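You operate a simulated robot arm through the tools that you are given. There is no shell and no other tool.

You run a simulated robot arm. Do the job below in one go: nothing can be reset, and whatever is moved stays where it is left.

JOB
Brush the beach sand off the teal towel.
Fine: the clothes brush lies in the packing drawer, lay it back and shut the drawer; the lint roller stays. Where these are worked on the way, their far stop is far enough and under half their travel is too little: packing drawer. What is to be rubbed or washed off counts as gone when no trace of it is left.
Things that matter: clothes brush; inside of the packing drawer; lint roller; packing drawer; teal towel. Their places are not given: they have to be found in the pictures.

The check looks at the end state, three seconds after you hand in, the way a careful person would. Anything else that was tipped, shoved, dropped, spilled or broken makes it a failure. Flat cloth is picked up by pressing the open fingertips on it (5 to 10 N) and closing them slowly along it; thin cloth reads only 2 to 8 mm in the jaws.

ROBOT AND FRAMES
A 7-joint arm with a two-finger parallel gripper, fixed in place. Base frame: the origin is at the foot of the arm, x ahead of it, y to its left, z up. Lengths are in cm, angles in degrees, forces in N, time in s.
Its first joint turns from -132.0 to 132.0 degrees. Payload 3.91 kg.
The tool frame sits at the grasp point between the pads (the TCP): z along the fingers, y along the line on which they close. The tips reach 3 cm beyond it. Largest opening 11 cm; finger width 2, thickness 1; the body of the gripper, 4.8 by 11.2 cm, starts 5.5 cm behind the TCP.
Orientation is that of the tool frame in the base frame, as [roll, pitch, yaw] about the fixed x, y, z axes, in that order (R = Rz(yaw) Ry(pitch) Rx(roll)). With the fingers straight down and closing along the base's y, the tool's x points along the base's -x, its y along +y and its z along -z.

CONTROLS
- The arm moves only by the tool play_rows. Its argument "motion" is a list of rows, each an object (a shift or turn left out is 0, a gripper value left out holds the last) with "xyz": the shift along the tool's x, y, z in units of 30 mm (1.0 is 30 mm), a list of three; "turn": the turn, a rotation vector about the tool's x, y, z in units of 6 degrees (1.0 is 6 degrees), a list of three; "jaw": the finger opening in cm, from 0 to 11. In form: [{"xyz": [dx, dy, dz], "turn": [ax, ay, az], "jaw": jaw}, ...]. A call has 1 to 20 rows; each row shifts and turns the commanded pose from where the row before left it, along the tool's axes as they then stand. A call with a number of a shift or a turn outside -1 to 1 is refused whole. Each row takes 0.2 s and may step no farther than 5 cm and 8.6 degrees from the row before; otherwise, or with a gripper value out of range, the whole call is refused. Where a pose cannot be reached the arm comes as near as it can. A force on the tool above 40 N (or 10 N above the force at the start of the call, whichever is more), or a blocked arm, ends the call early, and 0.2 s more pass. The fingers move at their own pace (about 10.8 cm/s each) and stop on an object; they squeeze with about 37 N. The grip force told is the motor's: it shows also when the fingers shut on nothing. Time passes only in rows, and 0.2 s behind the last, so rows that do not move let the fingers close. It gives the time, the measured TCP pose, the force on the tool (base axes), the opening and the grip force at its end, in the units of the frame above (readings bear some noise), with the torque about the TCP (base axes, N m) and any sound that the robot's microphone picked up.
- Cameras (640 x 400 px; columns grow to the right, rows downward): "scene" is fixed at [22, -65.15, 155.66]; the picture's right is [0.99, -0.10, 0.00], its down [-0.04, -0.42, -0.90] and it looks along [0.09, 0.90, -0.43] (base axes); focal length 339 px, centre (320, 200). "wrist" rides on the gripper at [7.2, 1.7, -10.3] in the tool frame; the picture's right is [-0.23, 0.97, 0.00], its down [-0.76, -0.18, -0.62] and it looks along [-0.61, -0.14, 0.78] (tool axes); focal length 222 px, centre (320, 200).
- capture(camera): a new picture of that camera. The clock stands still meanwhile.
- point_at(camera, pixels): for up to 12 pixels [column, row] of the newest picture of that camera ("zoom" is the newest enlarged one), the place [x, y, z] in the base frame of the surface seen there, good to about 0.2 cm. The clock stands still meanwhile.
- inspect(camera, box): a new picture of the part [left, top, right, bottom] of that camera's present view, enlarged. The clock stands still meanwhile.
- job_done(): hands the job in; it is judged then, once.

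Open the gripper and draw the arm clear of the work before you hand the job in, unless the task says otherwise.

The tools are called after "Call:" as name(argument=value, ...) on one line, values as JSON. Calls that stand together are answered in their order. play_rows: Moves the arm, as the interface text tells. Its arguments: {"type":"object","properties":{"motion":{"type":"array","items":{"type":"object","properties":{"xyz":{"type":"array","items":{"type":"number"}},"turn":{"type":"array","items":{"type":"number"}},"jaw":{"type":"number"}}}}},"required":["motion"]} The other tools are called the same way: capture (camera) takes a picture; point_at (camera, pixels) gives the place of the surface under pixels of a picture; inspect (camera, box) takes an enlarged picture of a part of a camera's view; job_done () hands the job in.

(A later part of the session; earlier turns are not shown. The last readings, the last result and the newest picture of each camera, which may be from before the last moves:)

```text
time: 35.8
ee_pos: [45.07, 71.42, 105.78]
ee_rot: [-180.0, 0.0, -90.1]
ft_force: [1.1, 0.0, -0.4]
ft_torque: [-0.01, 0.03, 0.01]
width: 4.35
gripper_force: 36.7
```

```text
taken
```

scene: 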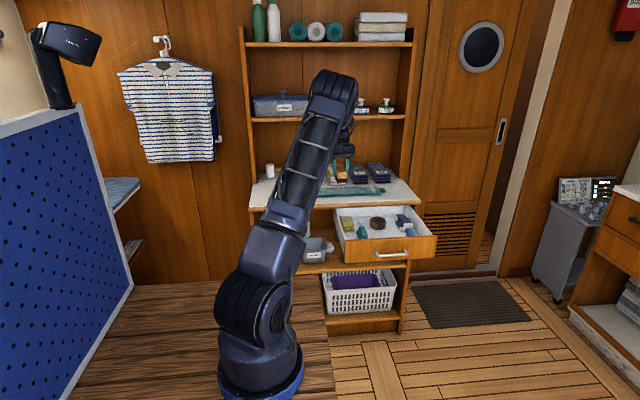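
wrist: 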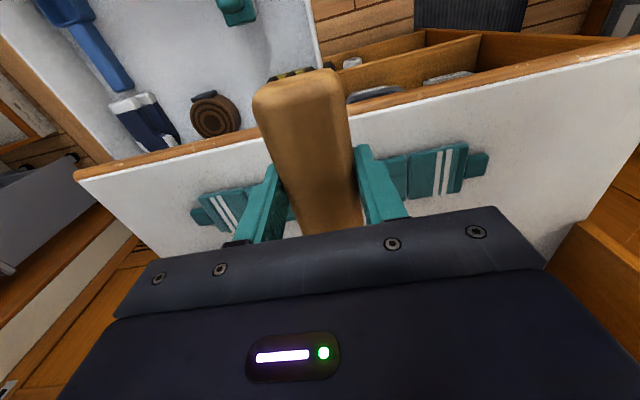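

The brush and fingers hide the sand in the wrist view. I'll shift 15 cm toward +x so the middle of the towel shows to the right of the fingers.

Call:
play_rows(motion=[{"xyz": [0, -1, 0]}, {"xyz": [0, -1, 0]}, {"xyz": [0, -1, 0]}, {"xyz": [0, -1, 0]}, {"xyz": [0, -1, 0]}])

Call:
capture(camera="wrist")

Call:
inspect(camera="wrist", box=[340, 80, 596, 240])

Call:
inspect(camera="scene", box=[300, 160, 380, 210])

```text
time: 37.0
ee_pos: [60.01, 71.6, 105.97]
ee_rot: [180.0, 0.0, -89.9]
ft_force: [-0.8, 0.2, -0.4]
ft_torque: [-0.03, -0.01, -0.01]
width: 4.34
gripper_force: 37.0
```

```text
taken
```

wrist: 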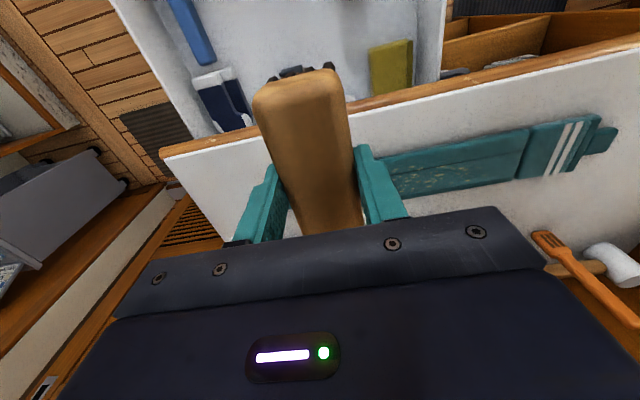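

```text
2.50 times, centred on (468, 160) of wrist
```

zoom: 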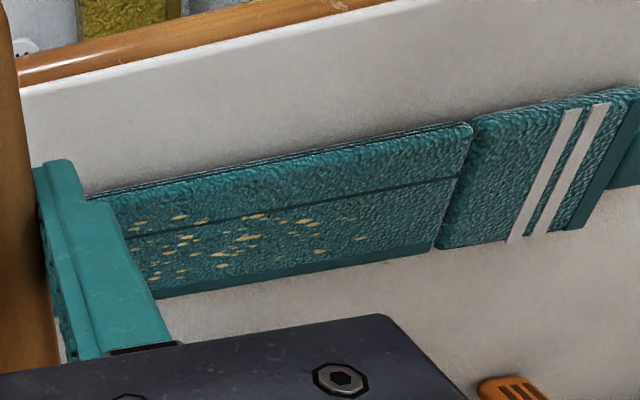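

```text
8.00 times, centred on (340, 185) of scene
```

zoom: 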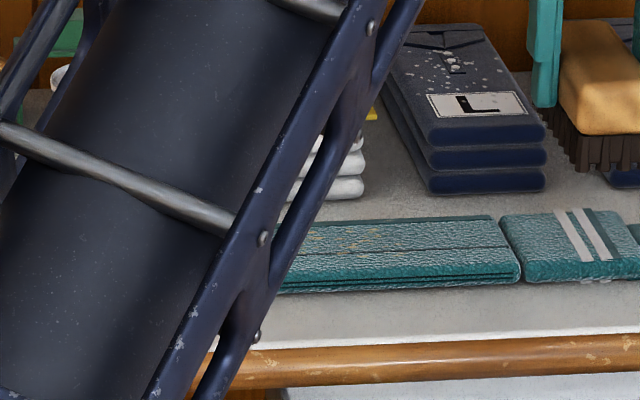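

Yellow sand specks are visible on the towel's back half, wrist px (396–484, 166–192). I'll measure the specks, the towel's edges and the counter items behind.

Call:
point_at(camera="wrist", pixels=[[396, 169], [410, 167], [442, 166], [464, 169], [484, 175], [468, 181], [428, 182], [402, 190], [527, 131], [513, 178], [385, 160], [408, 197]])

Call:
point_at(camera="wrist", pixels=[[540, 235], [580, 270], [610, 250], [600, 140], [612, 120], [590, 120], [540, 180], [420, 150], [500, 135], [450, 180], [560, 265], [500, 170]])

Call:
point_at(camera="zoom", pixels=[[340, 195], [340, 180], [480, 190], [435, 185], [360, 160], [480, 165], [600, 280], [510, 280], [500, 220], [390, 285], [390, 225], [330, 245]])

```text
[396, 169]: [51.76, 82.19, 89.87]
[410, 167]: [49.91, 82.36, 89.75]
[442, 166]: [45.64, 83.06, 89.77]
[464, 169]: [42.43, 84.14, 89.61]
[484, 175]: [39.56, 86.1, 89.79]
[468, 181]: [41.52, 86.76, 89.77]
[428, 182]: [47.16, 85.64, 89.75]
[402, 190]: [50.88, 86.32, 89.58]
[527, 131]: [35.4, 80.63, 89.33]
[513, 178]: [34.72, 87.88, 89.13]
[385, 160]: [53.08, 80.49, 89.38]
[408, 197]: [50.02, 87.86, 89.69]
```

```text
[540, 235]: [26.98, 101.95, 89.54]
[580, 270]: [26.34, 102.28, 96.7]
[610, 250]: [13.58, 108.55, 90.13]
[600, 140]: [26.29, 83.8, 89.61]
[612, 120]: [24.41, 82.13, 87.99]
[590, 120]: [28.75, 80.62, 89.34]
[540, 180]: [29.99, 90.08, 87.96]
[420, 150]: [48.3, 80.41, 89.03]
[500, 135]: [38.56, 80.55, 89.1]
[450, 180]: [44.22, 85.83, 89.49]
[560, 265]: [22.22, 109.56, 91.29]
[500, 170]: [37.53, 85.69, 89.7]
```

```text
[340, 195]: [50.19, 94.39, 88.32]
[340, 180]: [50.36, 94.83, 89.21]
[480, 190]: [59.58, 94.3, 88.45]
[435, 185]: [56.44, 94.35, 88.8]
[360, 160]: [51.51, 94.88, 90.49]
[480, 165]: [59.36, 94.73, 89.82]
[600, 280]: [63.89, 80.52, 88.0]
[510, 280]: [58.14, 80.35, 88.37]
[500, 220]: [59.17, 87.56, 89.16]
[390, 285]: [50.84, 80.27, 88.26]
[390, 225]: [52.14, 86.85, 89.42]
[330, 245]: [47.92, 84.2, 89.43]
```

The sand covers x≈39–54, y≈82–87.5 on the towel top (z≈89.6), and the stacks behind begin at y≈94.4. I'll move the brush over the left end of the patch (38.5, 83.3) and lower to just above the cloth.

Call:
play_rows(motion=[{"xyz": [-0.48, 0.9, 0]}, {"xyz": [-0.48, 0.9, 0]}, {"xyz": [-0.48, 0.9, 0]}, {"xyz": [-0.48, 0.9, 0]}, {"xyz": [-0.48, 0.9, 0]}, {"xyz": [-0.48, 0.9, 0]}, {"xyz": [-0.48, 0.9, 0]}, {"xyz": [-0.54, 0.86, 0]}, {"xyz": [0, 0, 0.9]}, {"xyz": [0, 0, 0.9]}, {"xyz": [0, 0, 0.9]}, {"xyz": [0, 0, 0.7]}, {}])

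Call:
capture(camera="wrist")

Call:
capture(camera="scene")

```text
time: 39.8
ee_pos: [38.62, 83.3, 95.66]
ee_rot: [180.0, 0.0, -90.0]
ft_force: [-0.6, 0.0, -0.3]
ft_torque: [0.02, 0.03, 0.02]
width: 4.35
gripper_force: 36.9
```

```text
taken
```

wrist: 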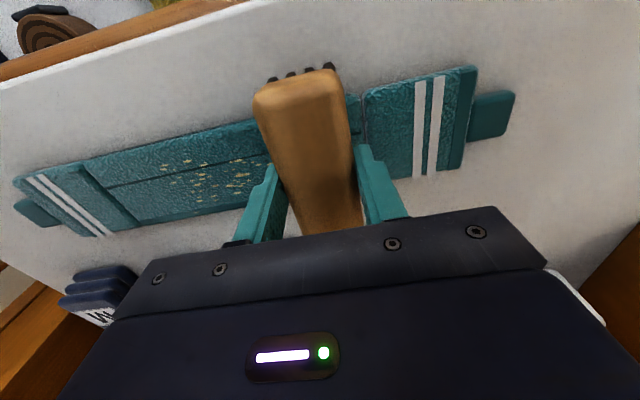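

```text
taken
```

scene: 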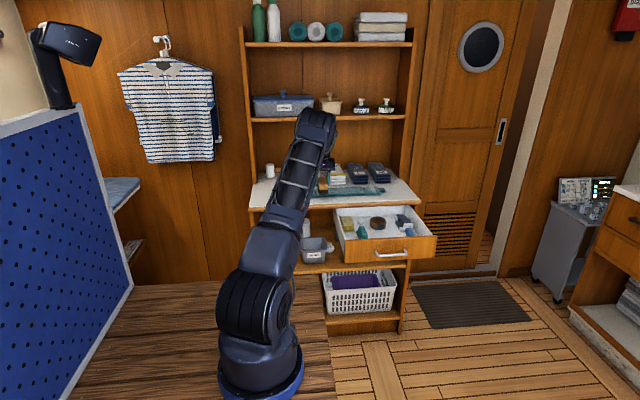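

The sand is now visible left of the fingers at px (160–268, 158–205). I'll measure its extents from here.

Call:
inspect(camera="wrist", box=[80, 110, 304, 250])

Call:
point_at(camera="wrist", pixels=[[163, 168], [175, 162], [200, 164], [230, 162], [262, 160], [240, 178], [200, 200], [225, 198], [246, 192], [188, 182], [300, 215], [130, 210]])

```text
2.86 times, centred on (192, 180) of wrist
```

zoom: 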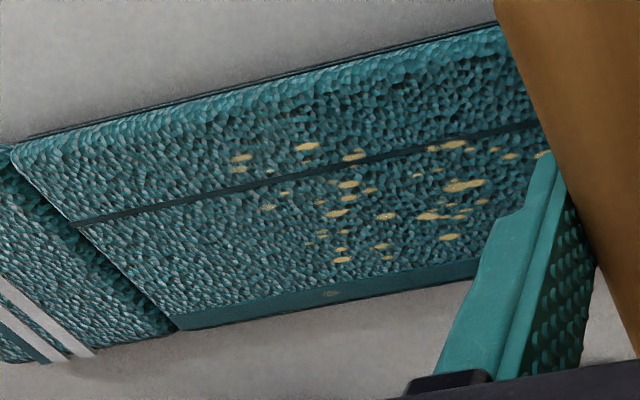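

```text
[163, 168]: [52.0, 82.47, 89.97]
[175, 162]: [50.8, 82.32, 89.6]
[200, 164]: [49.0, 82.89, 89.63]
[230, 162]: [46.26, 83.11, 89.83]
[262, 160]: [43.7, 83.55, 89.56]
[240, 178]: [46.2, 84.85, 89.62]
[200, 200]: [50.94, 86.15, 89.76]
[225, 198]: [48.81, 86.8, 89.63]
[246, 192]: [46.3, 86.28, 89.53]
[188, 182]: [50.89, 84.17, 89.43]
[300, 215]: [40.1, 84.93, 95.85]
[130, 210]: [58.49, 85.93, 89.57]
```

The sand spans x≈39.5–52.5, y≈82–87, plus possibly a faint spot on the back rim at wrist px (195,213). I'll now lower gently to touch the cloth at the patch's left end.

Call:
point_at(camera="wrist", pixels=[[195, 213], [195, 206], [195, 219], [220, 212]])

Call:
play_rows(motion=[{"xyz": [0, 0, 0.2]}, {"xyz": [0, 0, 0.1]}, {"xyz": [0, 0, 0.05]}, {}])

```text
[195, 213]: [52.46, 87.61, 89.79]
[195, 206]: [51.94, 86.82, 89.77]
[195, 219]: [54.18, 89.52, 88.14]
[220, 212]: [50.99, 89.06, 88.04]
```

```text
time: 40.8
ee_pos: [38.68, 83.3, 94.72]
ee_rot: [-179.9, 0.1, -90.1]
ft_force: [0.2, -0.3, -1.7]
ft_torque: [-0.01, -0.04, 0.0]
width: 4.35
gripper_force: 36.7
```

No contact yet at TCP z 94.7. I'll step down in 1.5 mm increments.

Call:
play_rows(motion=[{"xyz": [0, 0, 0.05]}, {"xyz": [0, 0, 0.05]}, {}])

```text
time: 41.6
ee_pos: [38.54, 83.31, 94.38]
ee_rot: [179.9, 0.0, -90.0]
ft_force: [0.2, 0.5, -0.2]
ft_torque: [0.03, -0.02, 0.04]
width: 4.34
gripper_force: 37.2
```

Call:
play_rows(motion=[{"xyz": [0, 0, 0.05]}, {"xyz": [0, 0, 0.05]}, {}])

Call:
inspect(camera="wrist", box=[220, 50, 476, 210])

```text
time: 42.4
ee_pos: [38.66, 83.34, 94.23]
ee_rot: [-180.0, 0.2, -90.1]
ft_force: [1.9, -1.2, 26.9]
ft_torque: [-0.29, -0.04, -0.02]
width: 4.34
gripper_force: 36.8
```

```text
2.50 times, centred on (348, 130) of wrist
```

zoom: 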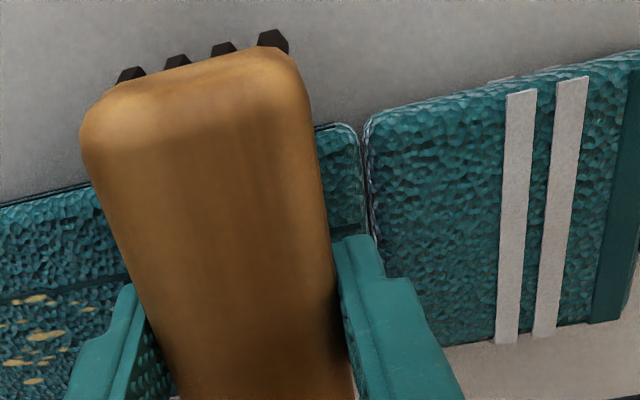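

Contact came at TCP z≈94.25 with 27 N, which is more than needed. I'll ease up about 1.2 mm and make a first slow stroke of a few cm toward +x, then check the towel hasn't shifted.

Call:
play_rows(motion=[{"xyz": [0, 0, -0.04]}, {"xyz": [0, -0.3, 0]}, {"xyz": [0, -0.4, 0]}, {"xyz": [0, -0.4, 0]}])

Call:
capture(camera="wrist")

```text
time: 43.4
ee_pos: [42.0, 83.38, 94.13]
ee_rot: [-179.9, 0.2, -90.0]
ft_force: [-9.1, 0.3, 25.5]
ft_torque: [-0.08, 0.28, -0.02]
width: 4.33
gripper_force: 36.9
```

```text
taken
```

wrist: 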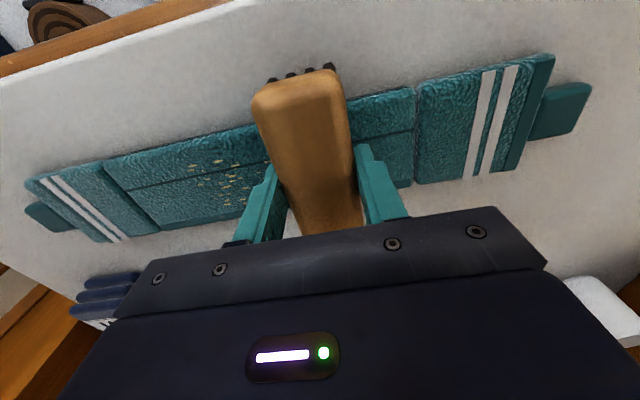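

Normal force is still 25 N with 9 N drag. I'll check whether the towel's edges moved, using its corner pixels.

Call:
point_at(camera="wrist", pixels=[[410, 95], [410, 175], [420, 95], [552, 60], [105, 166], [160, 225], [585, 100], [380, 115]])

Call:
inspect(camera="wrist", box=[80, 60, 560, 250])

```text
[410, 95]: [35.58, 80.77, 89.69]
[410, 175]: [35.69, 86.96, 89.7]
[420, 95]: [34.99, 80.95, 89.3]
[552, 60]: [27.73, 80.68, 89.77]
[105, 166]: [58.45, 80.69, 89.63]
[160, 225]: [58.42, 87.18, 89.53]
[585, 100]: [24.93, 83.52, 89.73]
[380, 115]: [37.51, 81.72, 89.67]
```

```text
1.33 times, centred on (320, 155) of wrist
```

zoom: 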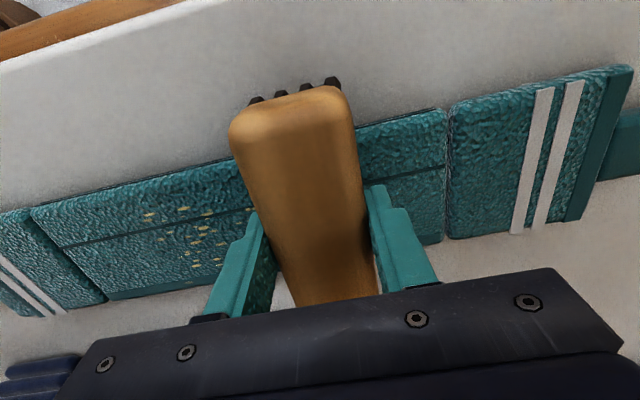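

The towel has not moved (edges still x≈35.3 and 58.4). I'll ease up about 0.8 mm and continue the stroke toward x≈54.

Call:
play_rows(motion=[{"xyz": [0, 0, -0.025]}, {"xyz": [0, -0.4, 0]}, {"xyz": [0, -0.4, 0]}, {"xyz": [0, -0.4, 0]}, {"xyz": [0, -0.4, 0]}, {"xyz": [0, -0.4, 0]}])

```text
time: 44.8
ee_pos: [47.87, 83.07, 94.17]
ee_rot: [180.0, 0.0, -90.1]
ft_force: [-1.6, 0.4, 6.4]
ft_torque: [0.17, -0.03, -0.05]
width: 4.34
gripper_force: 35.9
```

Force is now a comfortable 6 N. I'll continue to the right end of the patch.

Call:
play_rows(motion=[{"xyz": [0, -0.4, 0]}, {"xyz": [0, -0.4, 0]}, {"xyz": [0, -0.4, 0]}, {"xyz": [0, -0.4, 0]}, {"xyz": [0, -0.4, 0]}, {"xyz": [0, -0.4, 0]}])

Call:
capture(camera="wrist")

Call:
inspect(camera="wrist", box=[340, 70, 596, 230])

```text
time: 46.2
ee_pos: [55.04, 83.13, 94.18]
ee_rot: [180.0, 0.1, -90.1]
ft_force: [0.6, -0.1, -0.6]
ft_torque: [-0.03, -0.02, -0.01]
width: 4.34
gripper_force: 37.1
```

```text
taken
```

wrist: 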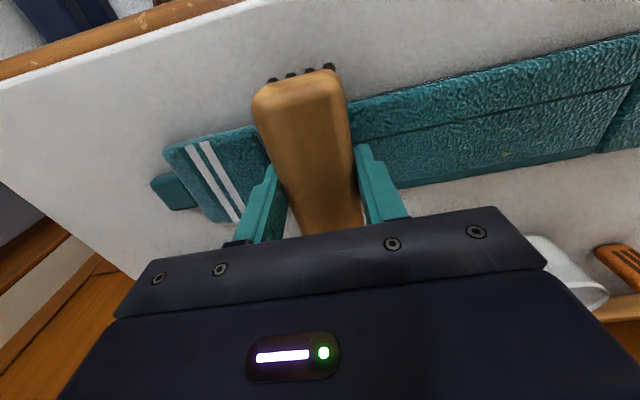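

```text
2.50 times, centred on (468, 150) of wrist
```

zoom: 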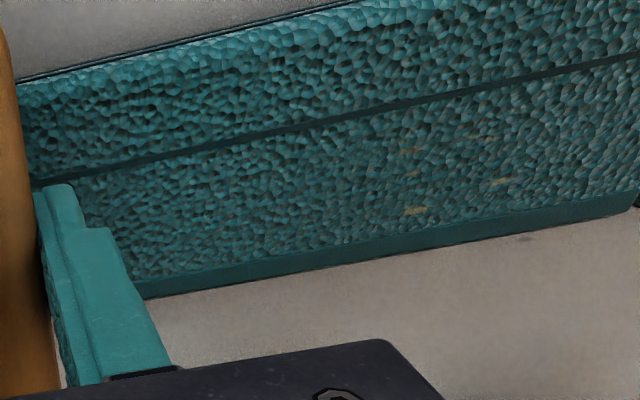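

One pass has removed most of the sand; faint traces remain at zoom (410,210), (500,180), (480,137), i.e. near x≈39–43. I'll press slightly more and stroke back toward -x over the whole patch.

Call:
play_rows(motion=[{"xyz": [0, 0, 0.03]}, {"xyz": [0, 0.4, 0]}, {"xyz": [0, 0.4, 0]}, {"xyz": [0, 0.4, 0]}, {"xyz": [0, 0.4, 0]}, {"xyz": [0, 0.4, 0]}, {"xyz": [0, 0.4, 0]}, {"xyz": [0, 0.4, 0]}])

```text
time: 48.0
ee_pos: [46.69, 83.36, 94.08]
ee_rot: [-180.0, 0.0, -90.1]
ft_force: [3.1, -1.6, 9.7]
ft_torque: [-0.14, -0.15, 0.02]
width: 4.32
gripper_force: 37.1
```

The force is about 10 N, which is good. I'll continue the return stroke past the left end to x≈37.

Call:
play_rows(motion=[{"xyz": [0, 0.4, 0]}, {"xyz": [0, 0.4, 0]}, {"xyz": [0, 0.4, 0]}, {"xyz": [0, 0.4, 0]}, {"xyz": [0, 0.4, 0]}, {"xyz": [0, 0.4, 0]}, {"xyz": [0, 0.4, 0]}, {"xyz": [0, 0.3, 0]}])

Call:
inspect(camera="wrist", box=[60, 90, 316, 250])

```text
time: 49.8
ee_pos: [37.44, 83.21, 94.09]
ee_rot: [-180.0, 0.0, -89.9]
ft_force: [2.3, -1.1, 7.3]
ft_torque: [0.03, -0.07, 0.06]
width: 4.35
gripper_force: 36.9
```

```text
2.50 times, centred on (188, 170) of wrist
```

zoom: 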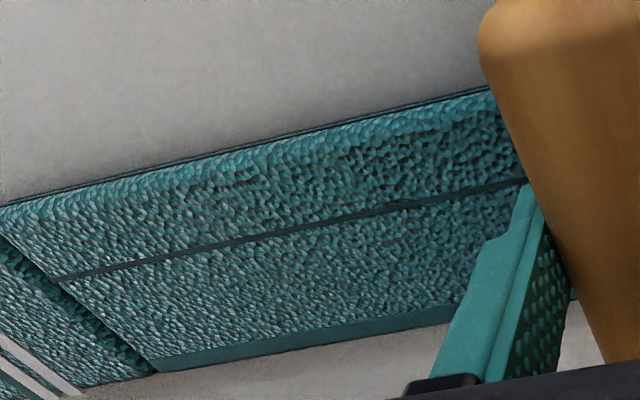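

No specks are visible any more. To be sure no trace is left, I'll make another full forward pass shifted slightly to the back (y≈84).

Call:
play_rows(motion=[{"xyz": [-0.25, 0, 0]}, {"xyz": [0, -0.4, 0]}, {"xyz": [0, -0.4, 0]}, {"xyz": [0, -0.4, 0]}, {"xyz": [0, -0.4, 0]}, {"xyz": [0, -0.4, 0]}, {"xyz": [0, -0.4, 0]}, {"xyz": [0, -0.4, 0]}, {"xyz": [0, -0.4, 0]}, {"xyz": [0, -0.4, 0]}, {"xyz": [0, -0.4, 0]}, {"xyz": [0, -0.4, 0]}, {"xyz": [0, -0.4, 0]}, {"xyz": [0, -0.4, 0]}, {"xyz": [0, -0.4, 0]}])

Call:
inspect(camera="wrist", box=[340, 70, 596, 230])

```text
time: 53.0
ee_pos: [54.11, 83.99, 94.12]
ee_rot: [-180.0, 0.1, -90.0]
ft_force: [0.2, 1.0, 1.8]
ft_torque: [-0.02, -0.01, 0.02]
width: 4.33
gripper_force: 36.9
```

```text
2.50 times, centred on (468, 150) of wrist
```

zoom: 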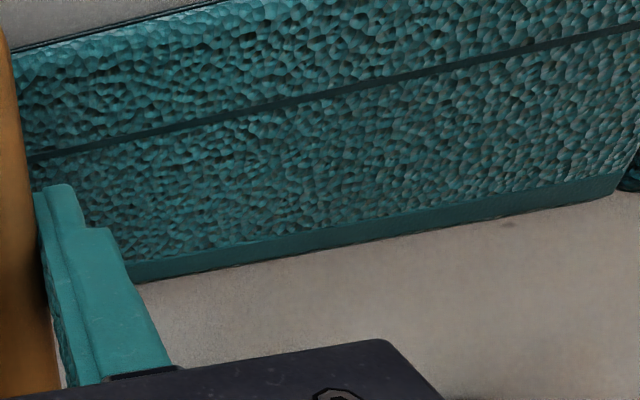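

The cloth looks clean. One more return stroke with slightly firmer contact will make sure, and then I'll lift.

Call:
play_rows(motion=[{"xyz": [0, 0, 0.03]}, {"xyz": [0, 0.4, 0]}, {"xyz": [0, 0.4, 0]}, {"xyz": [0, 0.4, 0]}, {"xyz": [0, 0.4, 0]}, {"xyz": [0, 0.4, 0]}, {"xyz": [0, 0.4, 0]}, {"xyz": [0, 0.4, 0]}, {"xyz": [0, 0.4, 0]}, {"xyz": [0, 0.4, 0]}, {"xyz": [0, 0.4, 0]}, {"xyz": [0, 0.4, 0]}, {"xyz": [0, 0.4, 0]}, {"xyz": [0, 0.4, 0]}])

```text
time: 56.0
ee_pos: [38.75, 83.88, 94.05]
ee_rot: [-180.0, 0.1, -90.0]
ft_force: [10.1, 0.7, 27.2]
ft_torque: [0.02, -0.28, 0.01]
width: 4.37
gripper_force: 37.1
```

Full stroke finished. I'll lift off straight up and look at the towel from both cameras.

Call:
play_rows(motion=[{"xyz": [0, 0, -0.3]}, {"xyz": [0, 0, -1]}, {"xyz": [0, 0, -1]}, {"xyz": [0, 0, -1]}, {"xyz": [0, 0, -0.7]}, {"xyz": [0.7, -0.9, 0]}, {"xyz": [0.7, -0.9, 0]}, {"xyz": [0.7, -0.9, 0]}, {"xyz": [0.7, -0.9, 0]}, {"xyz": [0.7, -0.9, 0]}, {"xyz": [0.7, -0.9, 0]}, {"xyz": [0.7, -0.9, 0]}])

Call:
inspect(camera="wrist", box=[340, 60, 640, 240])

Call:
inspect(camera="scene", box=[290, 165, 394, 230])

Call:
capture(camera="wrist")

```text
time: 58.6
ee_pos: [57.55, 69.19, 105.83]
ee_rot: [-180.0, 0.0, -89.9]
ft_force: [-0.3, 0.4, -0.8]
ft_torque: [-0.01, -0.04, -0.01]
width: 4.35
gripper_force: 37.1
```

```text
2.13 times, centred on (490, 150) of wrist
```

zoom: 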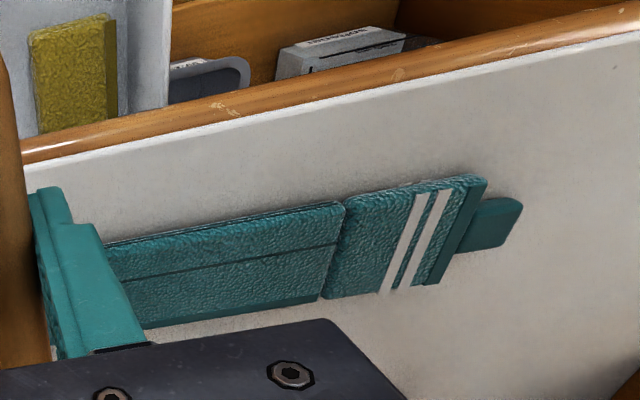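

```text
6.15 times, centred on (342, 198) of scene
```

zoom: 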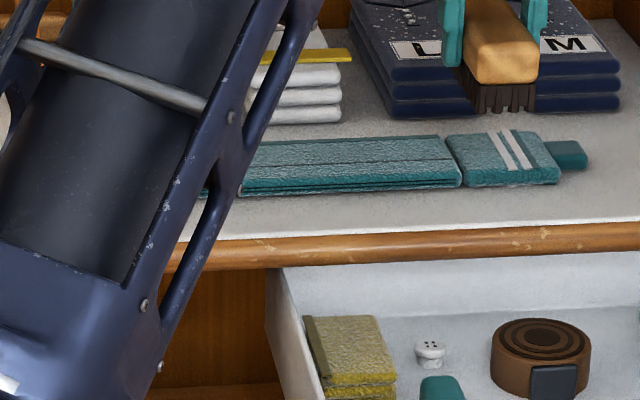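

```text
taken
```

wrist: 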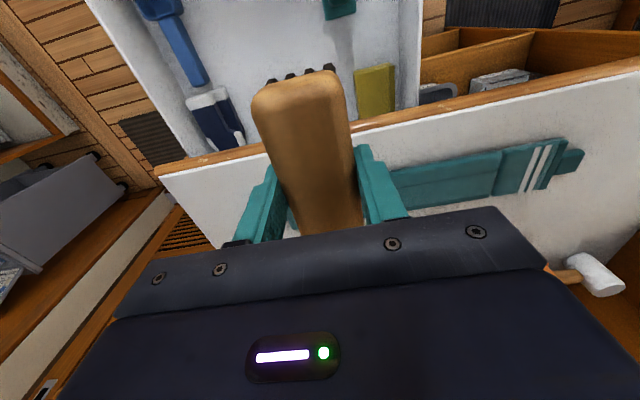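

Both views show no specks left. I'll zoom once more, closely, on the formerly sandy area to check for faint traces.

Call:
inspect(camera="wrist", box=[384, 130, 512, 210])

Call:
inspect(camera="scene", box=[324, 178, 372, 208])

```text
5.00 times, centred on (448, 170) of wrist
```

zoom: 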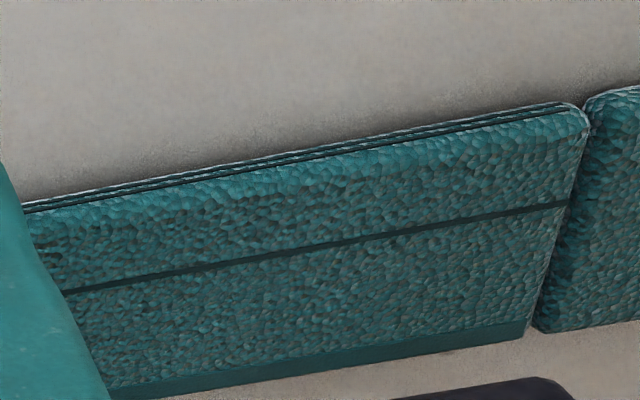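

```text
13.33 times, centred on (348, 193) of scene
```

zoom: 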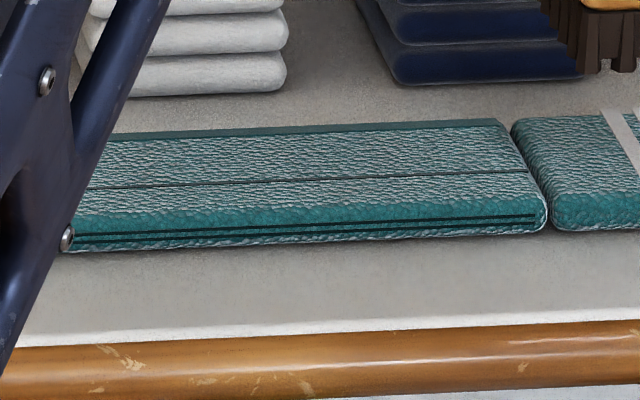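

The towel is clean from both sides. I'll carry the brush back over its original place (63.75, 56.95) and descend into the drawer to just above the floor.

Call:
play_rows(motion=[{"xyz": [0.82, -0.413, 0]}, {"xyz": [0.82, -0.413, 0]}, {"xyz": [0.82, -0.413, 0]}, {"xyz": [0.82, -0.413, 0]}, {"xyz": [0.8, -0.413, 0]}, {"xyz": [0, 0, 1]}, {"xyz": [0, 0, 1]}, {"xyz": [0, 0, 1]}, {"xyz": [0, 0, 1]}, {"xyz": [0, 0, 1]}, {"xyz": [0, 0, 1]}, {}])

Call:
capture(camera="wrist")

Call:
inspect(camera="scene", box=[328, 170, 440, 265])

```text
time: 61.2
ee_pos: [63.77, 56.96, 87.93]
ee_rot: [-179.9, 0.0, -90.1]
ft_force: [-0.4, -0.1, -2.0]
ft_torque: [0.02, -0.02, 0.03]
width: 4.34
gripper_force: 37.0
```

```text
taken
```

wrist: 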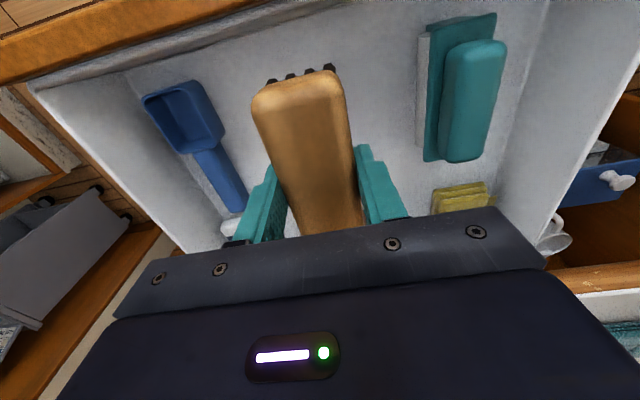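

```text
4.21 times, centred on (384, 218) of scene
```

zoom: 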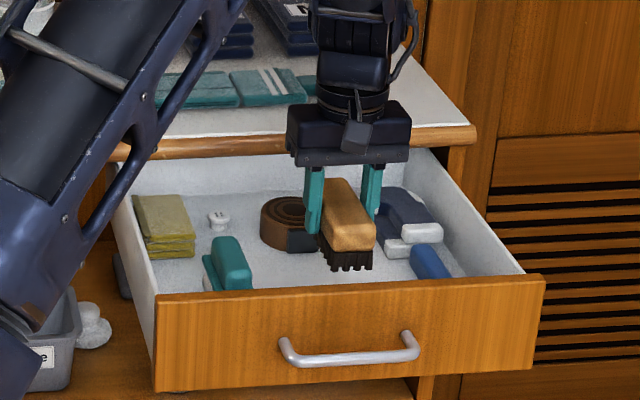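

The brush is over its empty spot with clearance to the belt, scoop and teal item. I'll descend to just above the floor, then step down to touch.

Call:
play_rows(motion=[{"xyz": [0, 0, 0.9]}, {"xyz": [0, 0, 0.9]}, {"xyz": [0, 0, 0.6]}, {"xyz": [0, 0, 0.1]}, {}])

```text
time: 62.4
ee_pos: [63.76, 57.22, 80.52]
ee_rot: [179.9, 0.0, -89.9]
ft_force: [-0.2, 0.1, -1.8]
ft_torque: [-0.05, -0.03, 0.02]
width: 4.33
gripper_force: 36.9
```

Call:
play_rows(motion=[{"xyz": [0, 0, 0.05]}, {"xyz": [0, 0, 0.05]}, {"xyz": [0, 0, 0.03]}, {}])

```text
time: 63.4
ee_pos: [63.89, 57.04, 80.18]
ee_rot: [-179.9, 0.0, -90.1]
ft_force: [0.2, -0.8, -1.1]
ft_torque: [-0.03, -0.02, 0.0]
width: 4.35
gripper_force: 37.3
```

Still just above the floor (Fz≈-1). I'll go down another 1–2 mm to feel contact.

Call:
play_rows(motion=[{"xyz": [0, 0, 0.03]}, {"xyz": [0, 0, 0.02]}, {}])

```text
time: 64.2
ee_pos: [63.68, 57.14, 79.93]
ee_rot: [179.9, 0.1, -89.9]
ft_force: [-0.4, 0.0, -0.3]
ft_torque: [0.0, 0.03, -0.03]
width: 4.32
gripper_force: 36.2
```

Close to contact now. One more 1 mm step, then I'll open the jaws slowly to 7 cm.

Call:
play_rows(motion=[{"xyz": [0, 0, 0.03]}, {}])

```text
time: 64.8
ee_pos: [63.73, 57.06, 79.75]
ee_rot: [180.0, 0.0, -90.0]
ft_force: [0.7, -0.3, -1.2]
ft_torque: [0.04, 0.0, 0.04]
width: 4.34
gripper_force: 37.3
```

Still free at 79.75, so the brush may have slid up a few mm in the grip. I'll look at it and keep stepping down carefully.

Call:
play_rows(motion=[{"xyz": [0, 0, 0.04]}, {"xyz": [0, 0, 0.04]}, {}])

Call:
inspect(camera="wrist", box=[200, 30, 456, 190])

Call:
inspect(camera="scene", box=[360, 200, 424, 240])

```text
time: 65.6
ee_pos: [63.61, 57.17, 79.82]
ee_rot: [-179.9, 0.1, -90.0]
ft_force: [-3.4, 0.4, 25.3]
ft_torque: [-0.39, 0.2, 0.04]
width: 4.32
gripper_force: 37.1
```

```text
2.50 times, centred on (328, 110) of wrist
```

zoom: 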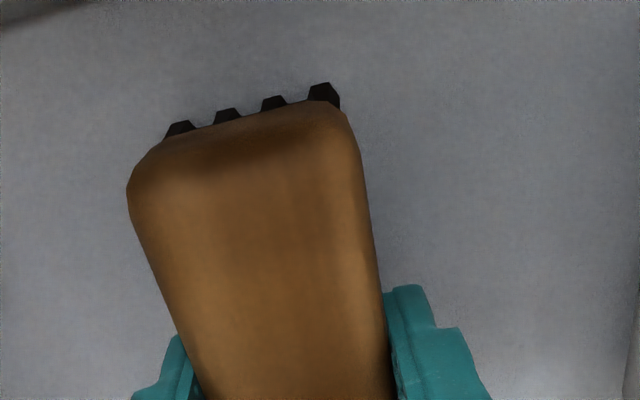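

```text
10.00 times, centred on (392, 220) of scene
```

zoom: 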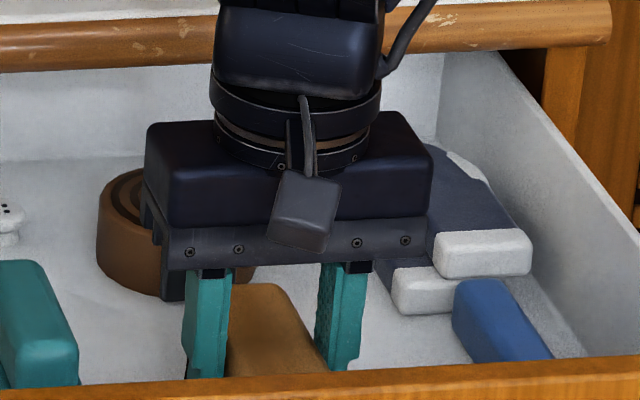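

Contact is confirmed (25 N at z 79.8). I'll ease up 1 mm, open to 6.5 cm, and let it settle.

Call:
play_rows(motion=[{"xyz": [0, 0, -0.04]}, {"jaw": 5}, {"jaw": 6.5}, {}])

Call:
inspect(camera="wrist", box=[160, 30, 480, 230])

```text
time: 66.6
ee_pos: [63.72, 57.11, 79.7]
ee_rot: [179.8, -0.1, -90.1]
ft_force: [0.3, -0.5, -0.1]
ft_torque: [-0.01, -0.04, 0.01]
width: 6.53
gripper_force: 0.0
```

```text
2.00 times, centred on (320, 130) of wrist
```

zoom: 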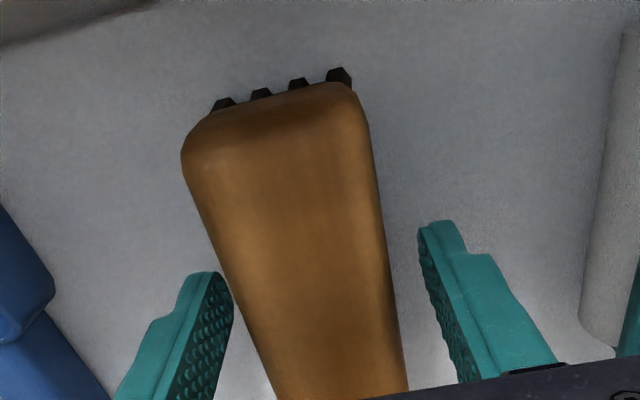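

The brush is released and lies flat where it was. I'll rise straight up 25 cm.

Call:
play_rows(motion=[{"xyz": [0, 0, -0.5]}, {"xyz": [0, 0, -1]}, {"xyz": [0, 0, -1]}, {"xyz": [0, 0, -1]}, {"xyz": [0, 0, -1]}, {"xyz": [0, 0, -1]}, {"xyz": [0, 0, -1]}, {"xyz": [0, 0, -1]}, {"xyz": [0, 0, -1]}])

Call:
capture(camera="wrist")

Call:
inspect(camera="scene", box=[328, 170, 440, 265])

```text
time: 68.6
ee_pos: [63.79, 57.03, 105.51]
ee_rot: [179.9, 0.0, -90.0]
ft_force: [0.1, -0.5, -1.1]
ft_torque: [0.0, 0.02, 0.01]
width: 6.47
gripper_force: 0.0
```

```text
taken
```

wrist: 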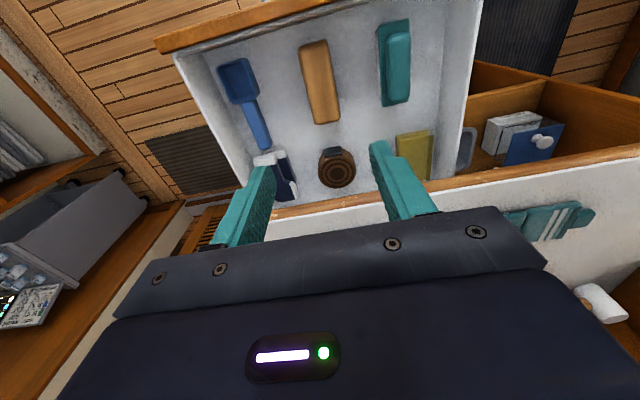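

```text
4.21 times, centred on (384, 218) of scene
```

zoom: 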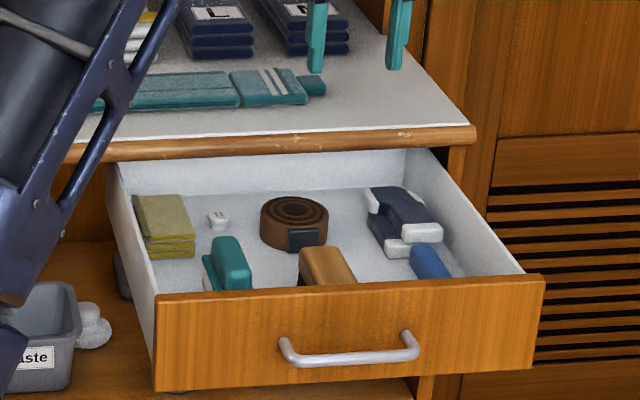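

The brush is back in its place and the drawer contents are as before. Before shutting the drawer, I'll double-check the whole towel with the empty gripper above it.

Call:
play_rows(motion=[{"xyz": [-0.6, 0.9, 0]}, {"xyz": [-0.6, 0.9, 0]}, {"xyz": [-0.6, 0.9, 0]}, {"xyz": [-0.6, 0.9, 0]}, {"xyz": [-0.6, 0.9, 0]}, {"xyz": [-0.6, 0.9, 0]}, {"xyz": [-0.6, 0.9, 0]}, {"xyz": [-0.6, 0, 0]}, {"xyz": [-0.6, 0, 0]}, {"xyz": [-0.6, 0, 0]}, {"xyz": [-0.6, 0, 0]}])

Call:
capture(camera="wrist")

Call:
inspect(camera="wrist", box=[160, 60, 480, 220])

```text
time: 71.0
ee_pos: [44.98, 76.84, 105.39]
ee_rot: [180.0, 0.0, -90.1]
ft_force: [0.5, 0.4, 0.4]
ft_torque: [0.01, -0.02, -0.02]
width: 6.51
gripper_force: 0.1
```

```text
taken
```

wrist: 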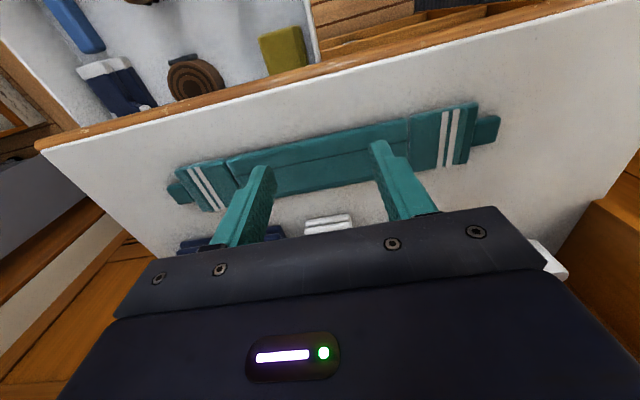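

```text
2.00 times, centred on (320, 140) of wrist
```

zoom: 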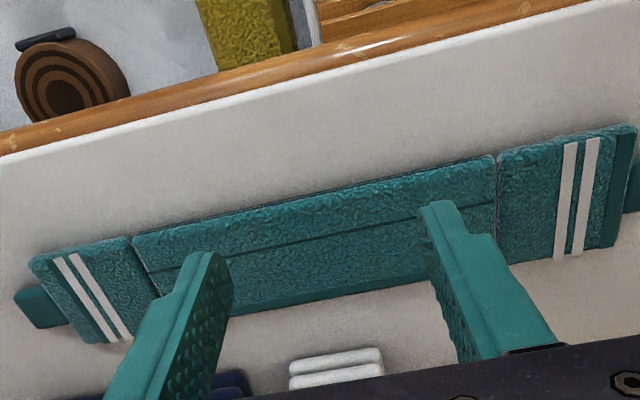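

The middle of the towel shows no specks between the fingers. I'll take one close zoom there, then plan the drawer push.

Call:
inspect(camera="wrist", box=[230, 110, 390, 210])

Call:
inspect(camera="scene", box=[288, 165, 400, 235])

```text
4.00 times, centred on (310, 160) of wrist
```

zoom: 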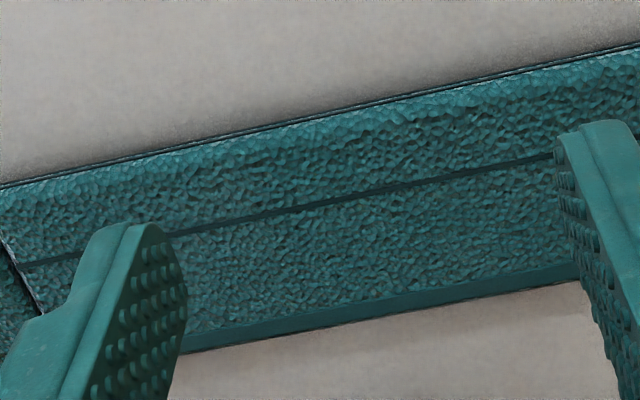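

```text
5.71 times, centred on (344, 200) of scene
```

zoom: 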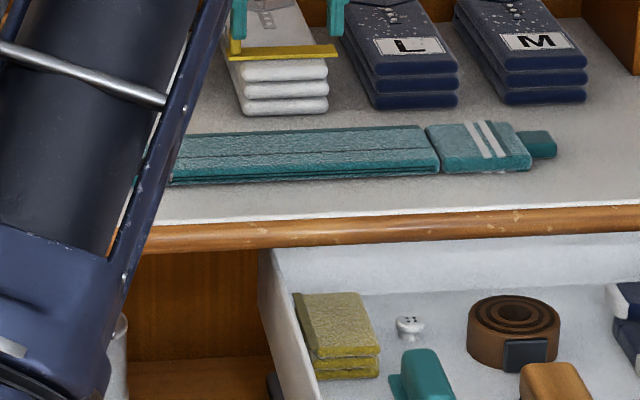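

The towel is clean. I'll return to a spot in front of the drawer (62, 35, 109), turning the tool back to yaw 180 afterward.

Call:
play_rows(motion=[{"xyz": [0.6, -0.405, -0.4], "jaw": 5}, {"xyz": [1, -0.405, -0.4]}, {"xyz": [1, -0.405, -0.4]}, {"xyz": [1, -0.405, 0]}, {"xyz": [1, -0.405, 0]}, {"xyz": [1, -0.405, 0]}, {"xyz": [1, -0.405, 0]}, {"xyz": [1, -0.405, 0]}, {"xyz": [1, -0.405, 0]}, {"xyz": [1, -0.405, 0]}, {"xyz": [1, -0.405, 0]}, {"xyz": [1, -0.405, 0]}, {"xyz": [1, -0.405, 0]}, {"xyz": [1, -0.405, 0]}])

Call:
play_rows(motion=[{"turn": [0, 0, 1]}, {"turn": [0, 0, 1]}, {"turn": [0, 0, 1]}, {"turn": [0, 0, 1]}, {"turn": [0, 0, 1]}, {"turn": [0, 0, 1]}, {"turn": [0, 0, 1]}, {"turn": [0, 0, 1]}, {"turn": [0, 0, 1]}, {"turn": [0, 0, 1]}, {"turn": [0, 0, 1]}, {"turn": [0, 0, 1]}, {"turn": [0, 0, 1]}, {"turn": [0, 0, 1]}, {"turn": [0, 0, 1]}])

Call:
capture(camera="scene")

```text
time: 74.0
ee_pos: [61.62, 36.07, 108.73]
ee_rot: [-180.0, 0.0, -90.1]
ft_force: [0.1, 0.8, -0.4]
ft_torque: [-0.01, -0.02, 0.0]
width: 5.02
gripper_force: 0.3
```

```text
time: 77.2
ee_pos: [61.84, 36.14, 108.74]
ee_rot: [-179.9, 0.0, 179.9]
ft_force: [1.0, 0.3, 0.5]
ft_torque: [0.03, -0.02, 0.01]
width: 5.0
gripper_force: 0.1
```

```text
taken
```

scene: 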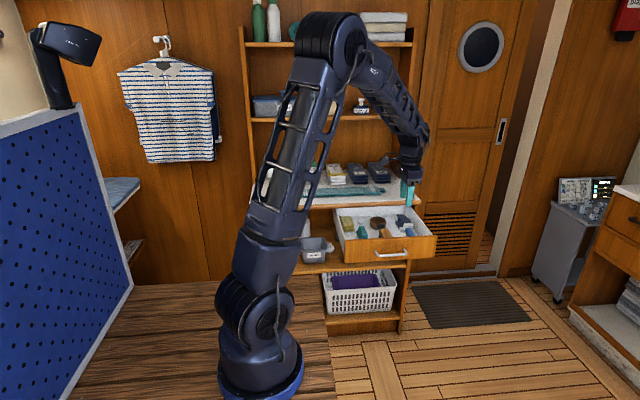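

The pose is good. Now I'll tilt the tool horizontal toward the drawer (-90° about tool x) and back up a little.

Call:
play_rows(motion=[{"turn": [-1, 0, 0]}, {"turn": [-1, 0, 0]}, {"turn": [-1, 0, 0]}, {"turn": [-1, 0, 0]}, {"turn": [-1, 0, 0]}, {"turn": [-1, 0, 0]}, {"turn": [-1, 0, 0]}, {"turn": [-1, 0, 0]}, {"turn": [-1, 0, 0]}, {"turn": [-1, 0, 0]}, {"turn": [-1, 0, 0]}, {"turn": [-1, 0, 0]}, {"turn": [-1, 0, 0]}, {"turn": [-1, 0, 0]}, {"turn": [-1, 0, 0]}, {"xyz": [0, 0, -0.4]}])

Call:
play_rows(motion=[{"xyz": [0, -1, 0]}, {"xyz": [0, -1, 0]}, {"xyz": [0, -1, 0]}, {"xyz": [0, -1, 0]}, {"xyz": [0, -1, 0]}, {"xyz": [0, -1, 0]}, {"xyz": [0, -1, 0]}, {"xyz": [0, -1, 0]}, {"xyz": [0, -1, 0]}, {"xyz": [0, -0.9, 0]}])

Call:
capture(camera="wrist")

```text
time: 80.6
ee_pos: [61.85, 34.83, 108.85]
ee_rot: [89.8, -0.1, 180.0]
ft_force: [-0.3, 0.2, 0.1]
ft_torque: [-0.02, -0.02, -0.01]
width: 4.99
gripper_force: 0.0
```

```text
time: 82.8
ee_pos: [62.1, 34.99, 79.09]
ee_rot: [89.9, 0.1, -180.0]
ft_force: [-0.1, 0.2, 1.0]
ft_torque: [0.0, 0.01, 0.01]
width: 5.01
gripper_force: 0.0
```

```text
taken
```

wrist: 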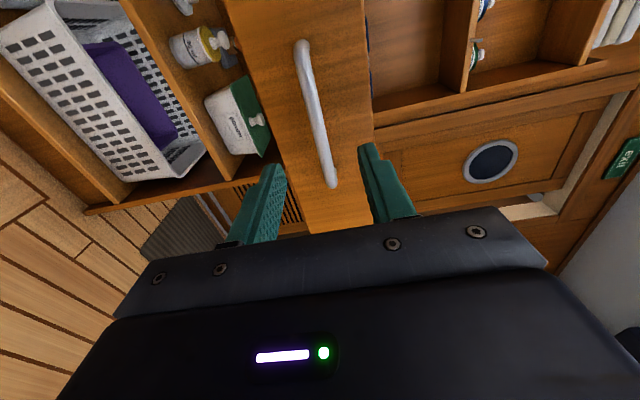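

Call:
point_at(camera="wrist", pixels=[[303, 60], [312, 100], [320, 130], [330, 170], [345, 100], [280, 100]])

Call:
play_rows(motion=[{"xyz": [0, 0, 0.8]}, {"xyz": [0, 0, 0.8]}, {}])

```text
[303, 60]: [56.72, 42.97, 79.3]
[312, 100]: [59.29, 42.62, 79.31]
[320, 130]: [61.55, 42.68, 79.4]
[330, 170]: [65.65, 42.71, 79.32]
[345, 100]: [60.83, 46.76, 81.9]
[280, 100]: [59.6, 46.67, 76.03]
```

```text
time: 83.6
ee_pos: [62.06, 39.78, 79.07]
ee_rot: [90.0, 0.1, -180.0]
ft_force: [0.7, -1.0, -0.4]
ft_torque: [-0.01, -0.02, -0.04]
width: 5.02
gripper_force: 0.0
```

The bar is at y≈43.2, z≈79, right between the fingers. I'll advance 3.2 cm and close on it.

Call:
play_rows(motion=[{"xyz": [0, 0, 0.55]}, {"xyz": [0, 0, 0.52]}, {"jaw": 0}, {"jaw": 0}, {"jaw": 0}])

```text
time: 84.8
ee_pos: [61.72, 43.0, 78.94]
ee_rot: [90.2, -0.1, -179.9]
ft_force: [-3.9, -0.7, -31.3]
ft_torque: [-0.18, -0.25, -0.5]
width: 1.17
gripper_force: 45.0
```

Gripped, with a 31 N vertical preload since the bar is a bit lower. I'll relieve it and push the drawer in at a gentle pace.

Call:
play_rows(motion=[{"xyz": [0, -0.08, 0]}, {}, {"xyz": [0, 0, 0.2]}, {"xyz": [0, 0, 0.3]}, {"xyz": [0, 0, 0.4]}, {"xyz": [0, 0, 0.4]}, {"xyz": [0, 0, 0.4]}])

```text
time: 86.4
ee_pos: [61.83, 48.04, 78.98]
ee_rot: [89.9, 0.1, 179.9]
ft_force: [5.6, -0.4, 10.5]
ft_torque: [0.07, 0.17, 1.34]
width: 1.17
gripper_force: 45.5
```

The drawer is moving in freely. I'll continue pushing in steady small steps.

Call:
play_rows(motion=[{"xyz": [0, 0.02, 0.4]}, {"xyz": [0, 0, 0.4]}, {"xyz": [0, 0, 0.4]}, {"xyz": [0, 0, 0.4]}, {"xyz": [0, 0, 0.4]}, {"xyz": [0, 0, 0.4]}, {"xyz": [0, 0, 0.4]}])

```text
time: 88.0
ee_pos: [61.87, 56.31, 79.03]
ee_rot: [89.9, 0.0, -180.0]
ft_force: [-1.0, 0.0, 14.7]
ft_torque: [0.03, -0.02, 1.16]
width: 1.2
gripper_force: 44.9
```

Call:
play_rows(motion=[{"xyz": [0, 0.03, 0.4]}, {"xyz": [0, 0, 0.4]}, {"xyz": [0, 0, 0.4]}, {"xyz": [0, 0, 0.4]}, {"xyz": [0, 0, 0.4]}, {"xyz": [0, 0, 0.4]}, {"xyz": [0, 0, 0.4]}, {"xyz": [0, 0, 0.3]}])

Call:
capture(camera="scene")

```text
time: 89.8
ee_pos: [61.94, 65.64, 79.06]
ee_rot: [90.0, 0.0, -179.9]
ft_force: [-14.1, -1.0, -19.2]
ft_torque: [-0.09, 0.03, -1.0]
width: 1.2
gripper_force: 45.3
```

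```text
taken
```

scene: 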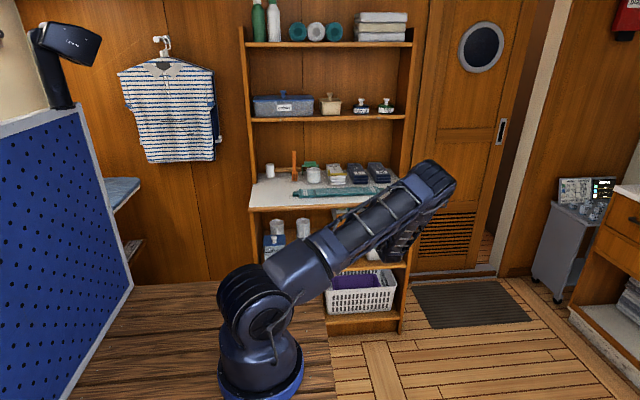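

About 5.4 cm remain; side and vertical loads have built up to 14 and 19 N. I'll relieve them slightly and push the rest in smaller steps.

Call:
play_rows(motion=[{"xyz": [0.04, -0.05, 0]}, {"xyz": [0, 0, 0.3]}, {"xyz": [0, 0, 0.3]}, {"xyz": [0, 0, 0.3]}, {"xyz": [0, 0, 0.3]}, {"xyz": [0, 0, 0.2]}])

```text
time: 91.2
ee_pos: [61.94, 69.84, 78.95]
ee_rot: [89.9, 0.0, 179.9]
ft_force: [-4.2, 0.2, 4.2]
ft_torque: [0.02, 0.09, -1.33]
width: 1.19
gripper_force: 45.1
```

Roughly 1.2 cm left. I'll push in 3 mm steps until the closed stop is felt.

Call:
play_rows(motion=[{"xyz": [0, 0, 0.15]}, {"xyz": [0, 0, 0.1]}, {"xyz": [0, 0, 0.1]}, {"xyz": [0, 0, 0.05]}, {}])

```text
time: 92.4
ee_pos: [61.93, 71.16, 78.96]
ee_rot: [89.9, 0.0, 179.9]
ft_force: [0.8, -1.7, 13.8]
ft_torque: [0.07, 0.09, -1.27]
width: 1.19
gripper_force: 45.3
```

Call:
play_rows(motion=[{"xyz": [0, 0.03, 0.05]}, {"xyz": [0, 0, 0.05]}, {}])

```text
time: 93.2
ee_pos: [61.81, 71.19, 79.01]
ee_rot: [90.0, 0.0, 179.9]
ft_force: [2.2, -32.6, 14.9]
ft_torque: [0.1, -0.01, -0.01]
width: 1.15
gripper_force: 44.9
```

The closed stop is felt (Fy -33 N at y 71.2). I'll relieve the push, open the jaws and back away along -y.

Call:
play_rows(motion=[{"xyz": [0, -0.03, -0.06]}, {"jaw": 5}, {"jaw": 5}, {}, {"xyz": [0, 0, -0.5]}, {"xyz": [0, 0, -1]}, {"xyz": [0, 0, -1]}, {"xyz": [0, 0, -1]}, {"xyz": [0, 0, -1]}])

Call:
capture(camera="wrist")

```text
time: 95.2
ee_pos: [61.71, 57.68, 79.08]
ee_rot: [90.0, 0.0, 180.0]
ft_force: [-1.9, 0.3, -0.5]
ft_torque: [0.04, 0.0, -0.05]
width: 5.02
gripper_force: 0.1
```

```text
taken
```

wrist: 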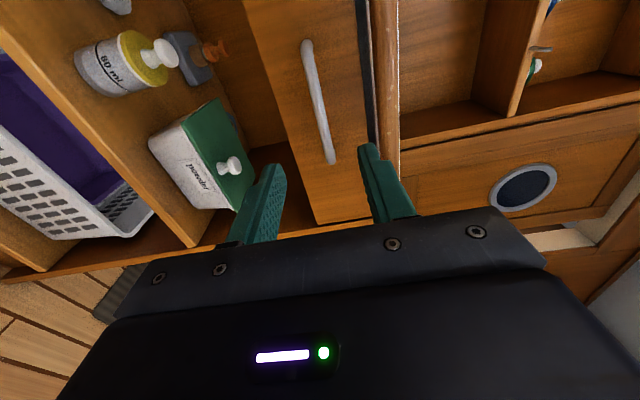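

The jaws are clear of the handle and the drawer is flush. I'll measure the drawer front again and draw the arm back and up.

Call:
point_at(camera="wrist", pixels=[[290, 100], [345, 130], [320, 190], [260, 30], [312, 70], [325, 130]])

Call:
play_rows(motion=[{"xyz": [0, 0, -1]}, {"xyz": [0, 0, -1]}, {"xyz": [0, 0, -1]}, {"xyz": [0, 0, -1]}, {"xyz": [0, 0, -1]}, {"xyz": [0, 1, 0]}, {"xyz": [0, 1, 0]}, {"xyz": [0, 1, 0]}, {"xyz": [0, 1, 0]}, {"xyz": [0, 1, 0]}, {"xyz": [0, 1, 0]}, {"xyz": [0, 1, 0]}, {"xyz": [0, 1, 0]}, {"xyz": [0, 1, 0]}, {"xyz": [0, 1, 0]}, {"xyz": [0, 1, 0]}, {"xyz": [0, 1, 0]}])

Call:
capture(camera="scene")

Call:
inspect(camera="scene", box=[280, 150, 424, 240])

```text
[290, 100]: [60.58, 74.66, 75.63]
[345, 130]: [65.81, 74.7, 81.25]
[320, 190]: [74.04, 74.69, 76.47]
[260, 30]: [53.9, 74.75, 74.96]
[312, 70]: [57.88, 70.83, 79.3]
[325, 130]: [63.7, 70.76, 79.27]
```

```text
time: 98.8
ee_pos: [61.63, 42.58, 114.94]
ee_rot: [90.0, -0.1, 179.9]
ft_force: [0.9, -0.3, -0.3]
ft_torque: [0.06, -0.06, 0.0]
width: 5.03
gripper_force: 0.0
```

```text
taken
```

scene: 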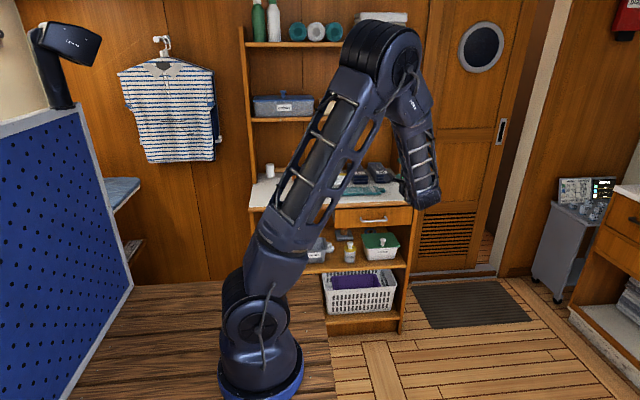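

```text
4.44 times, centred on (352, 195) of scene
```

zoom: 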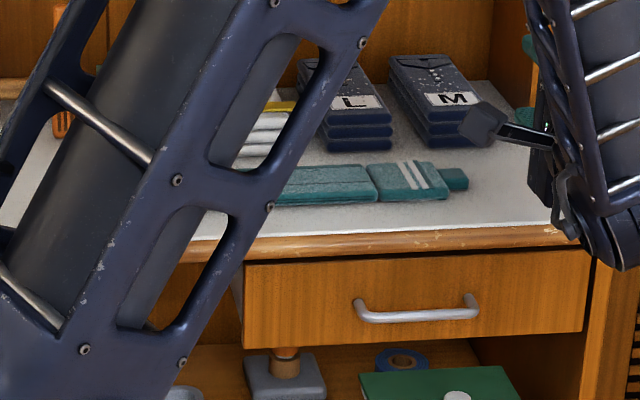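

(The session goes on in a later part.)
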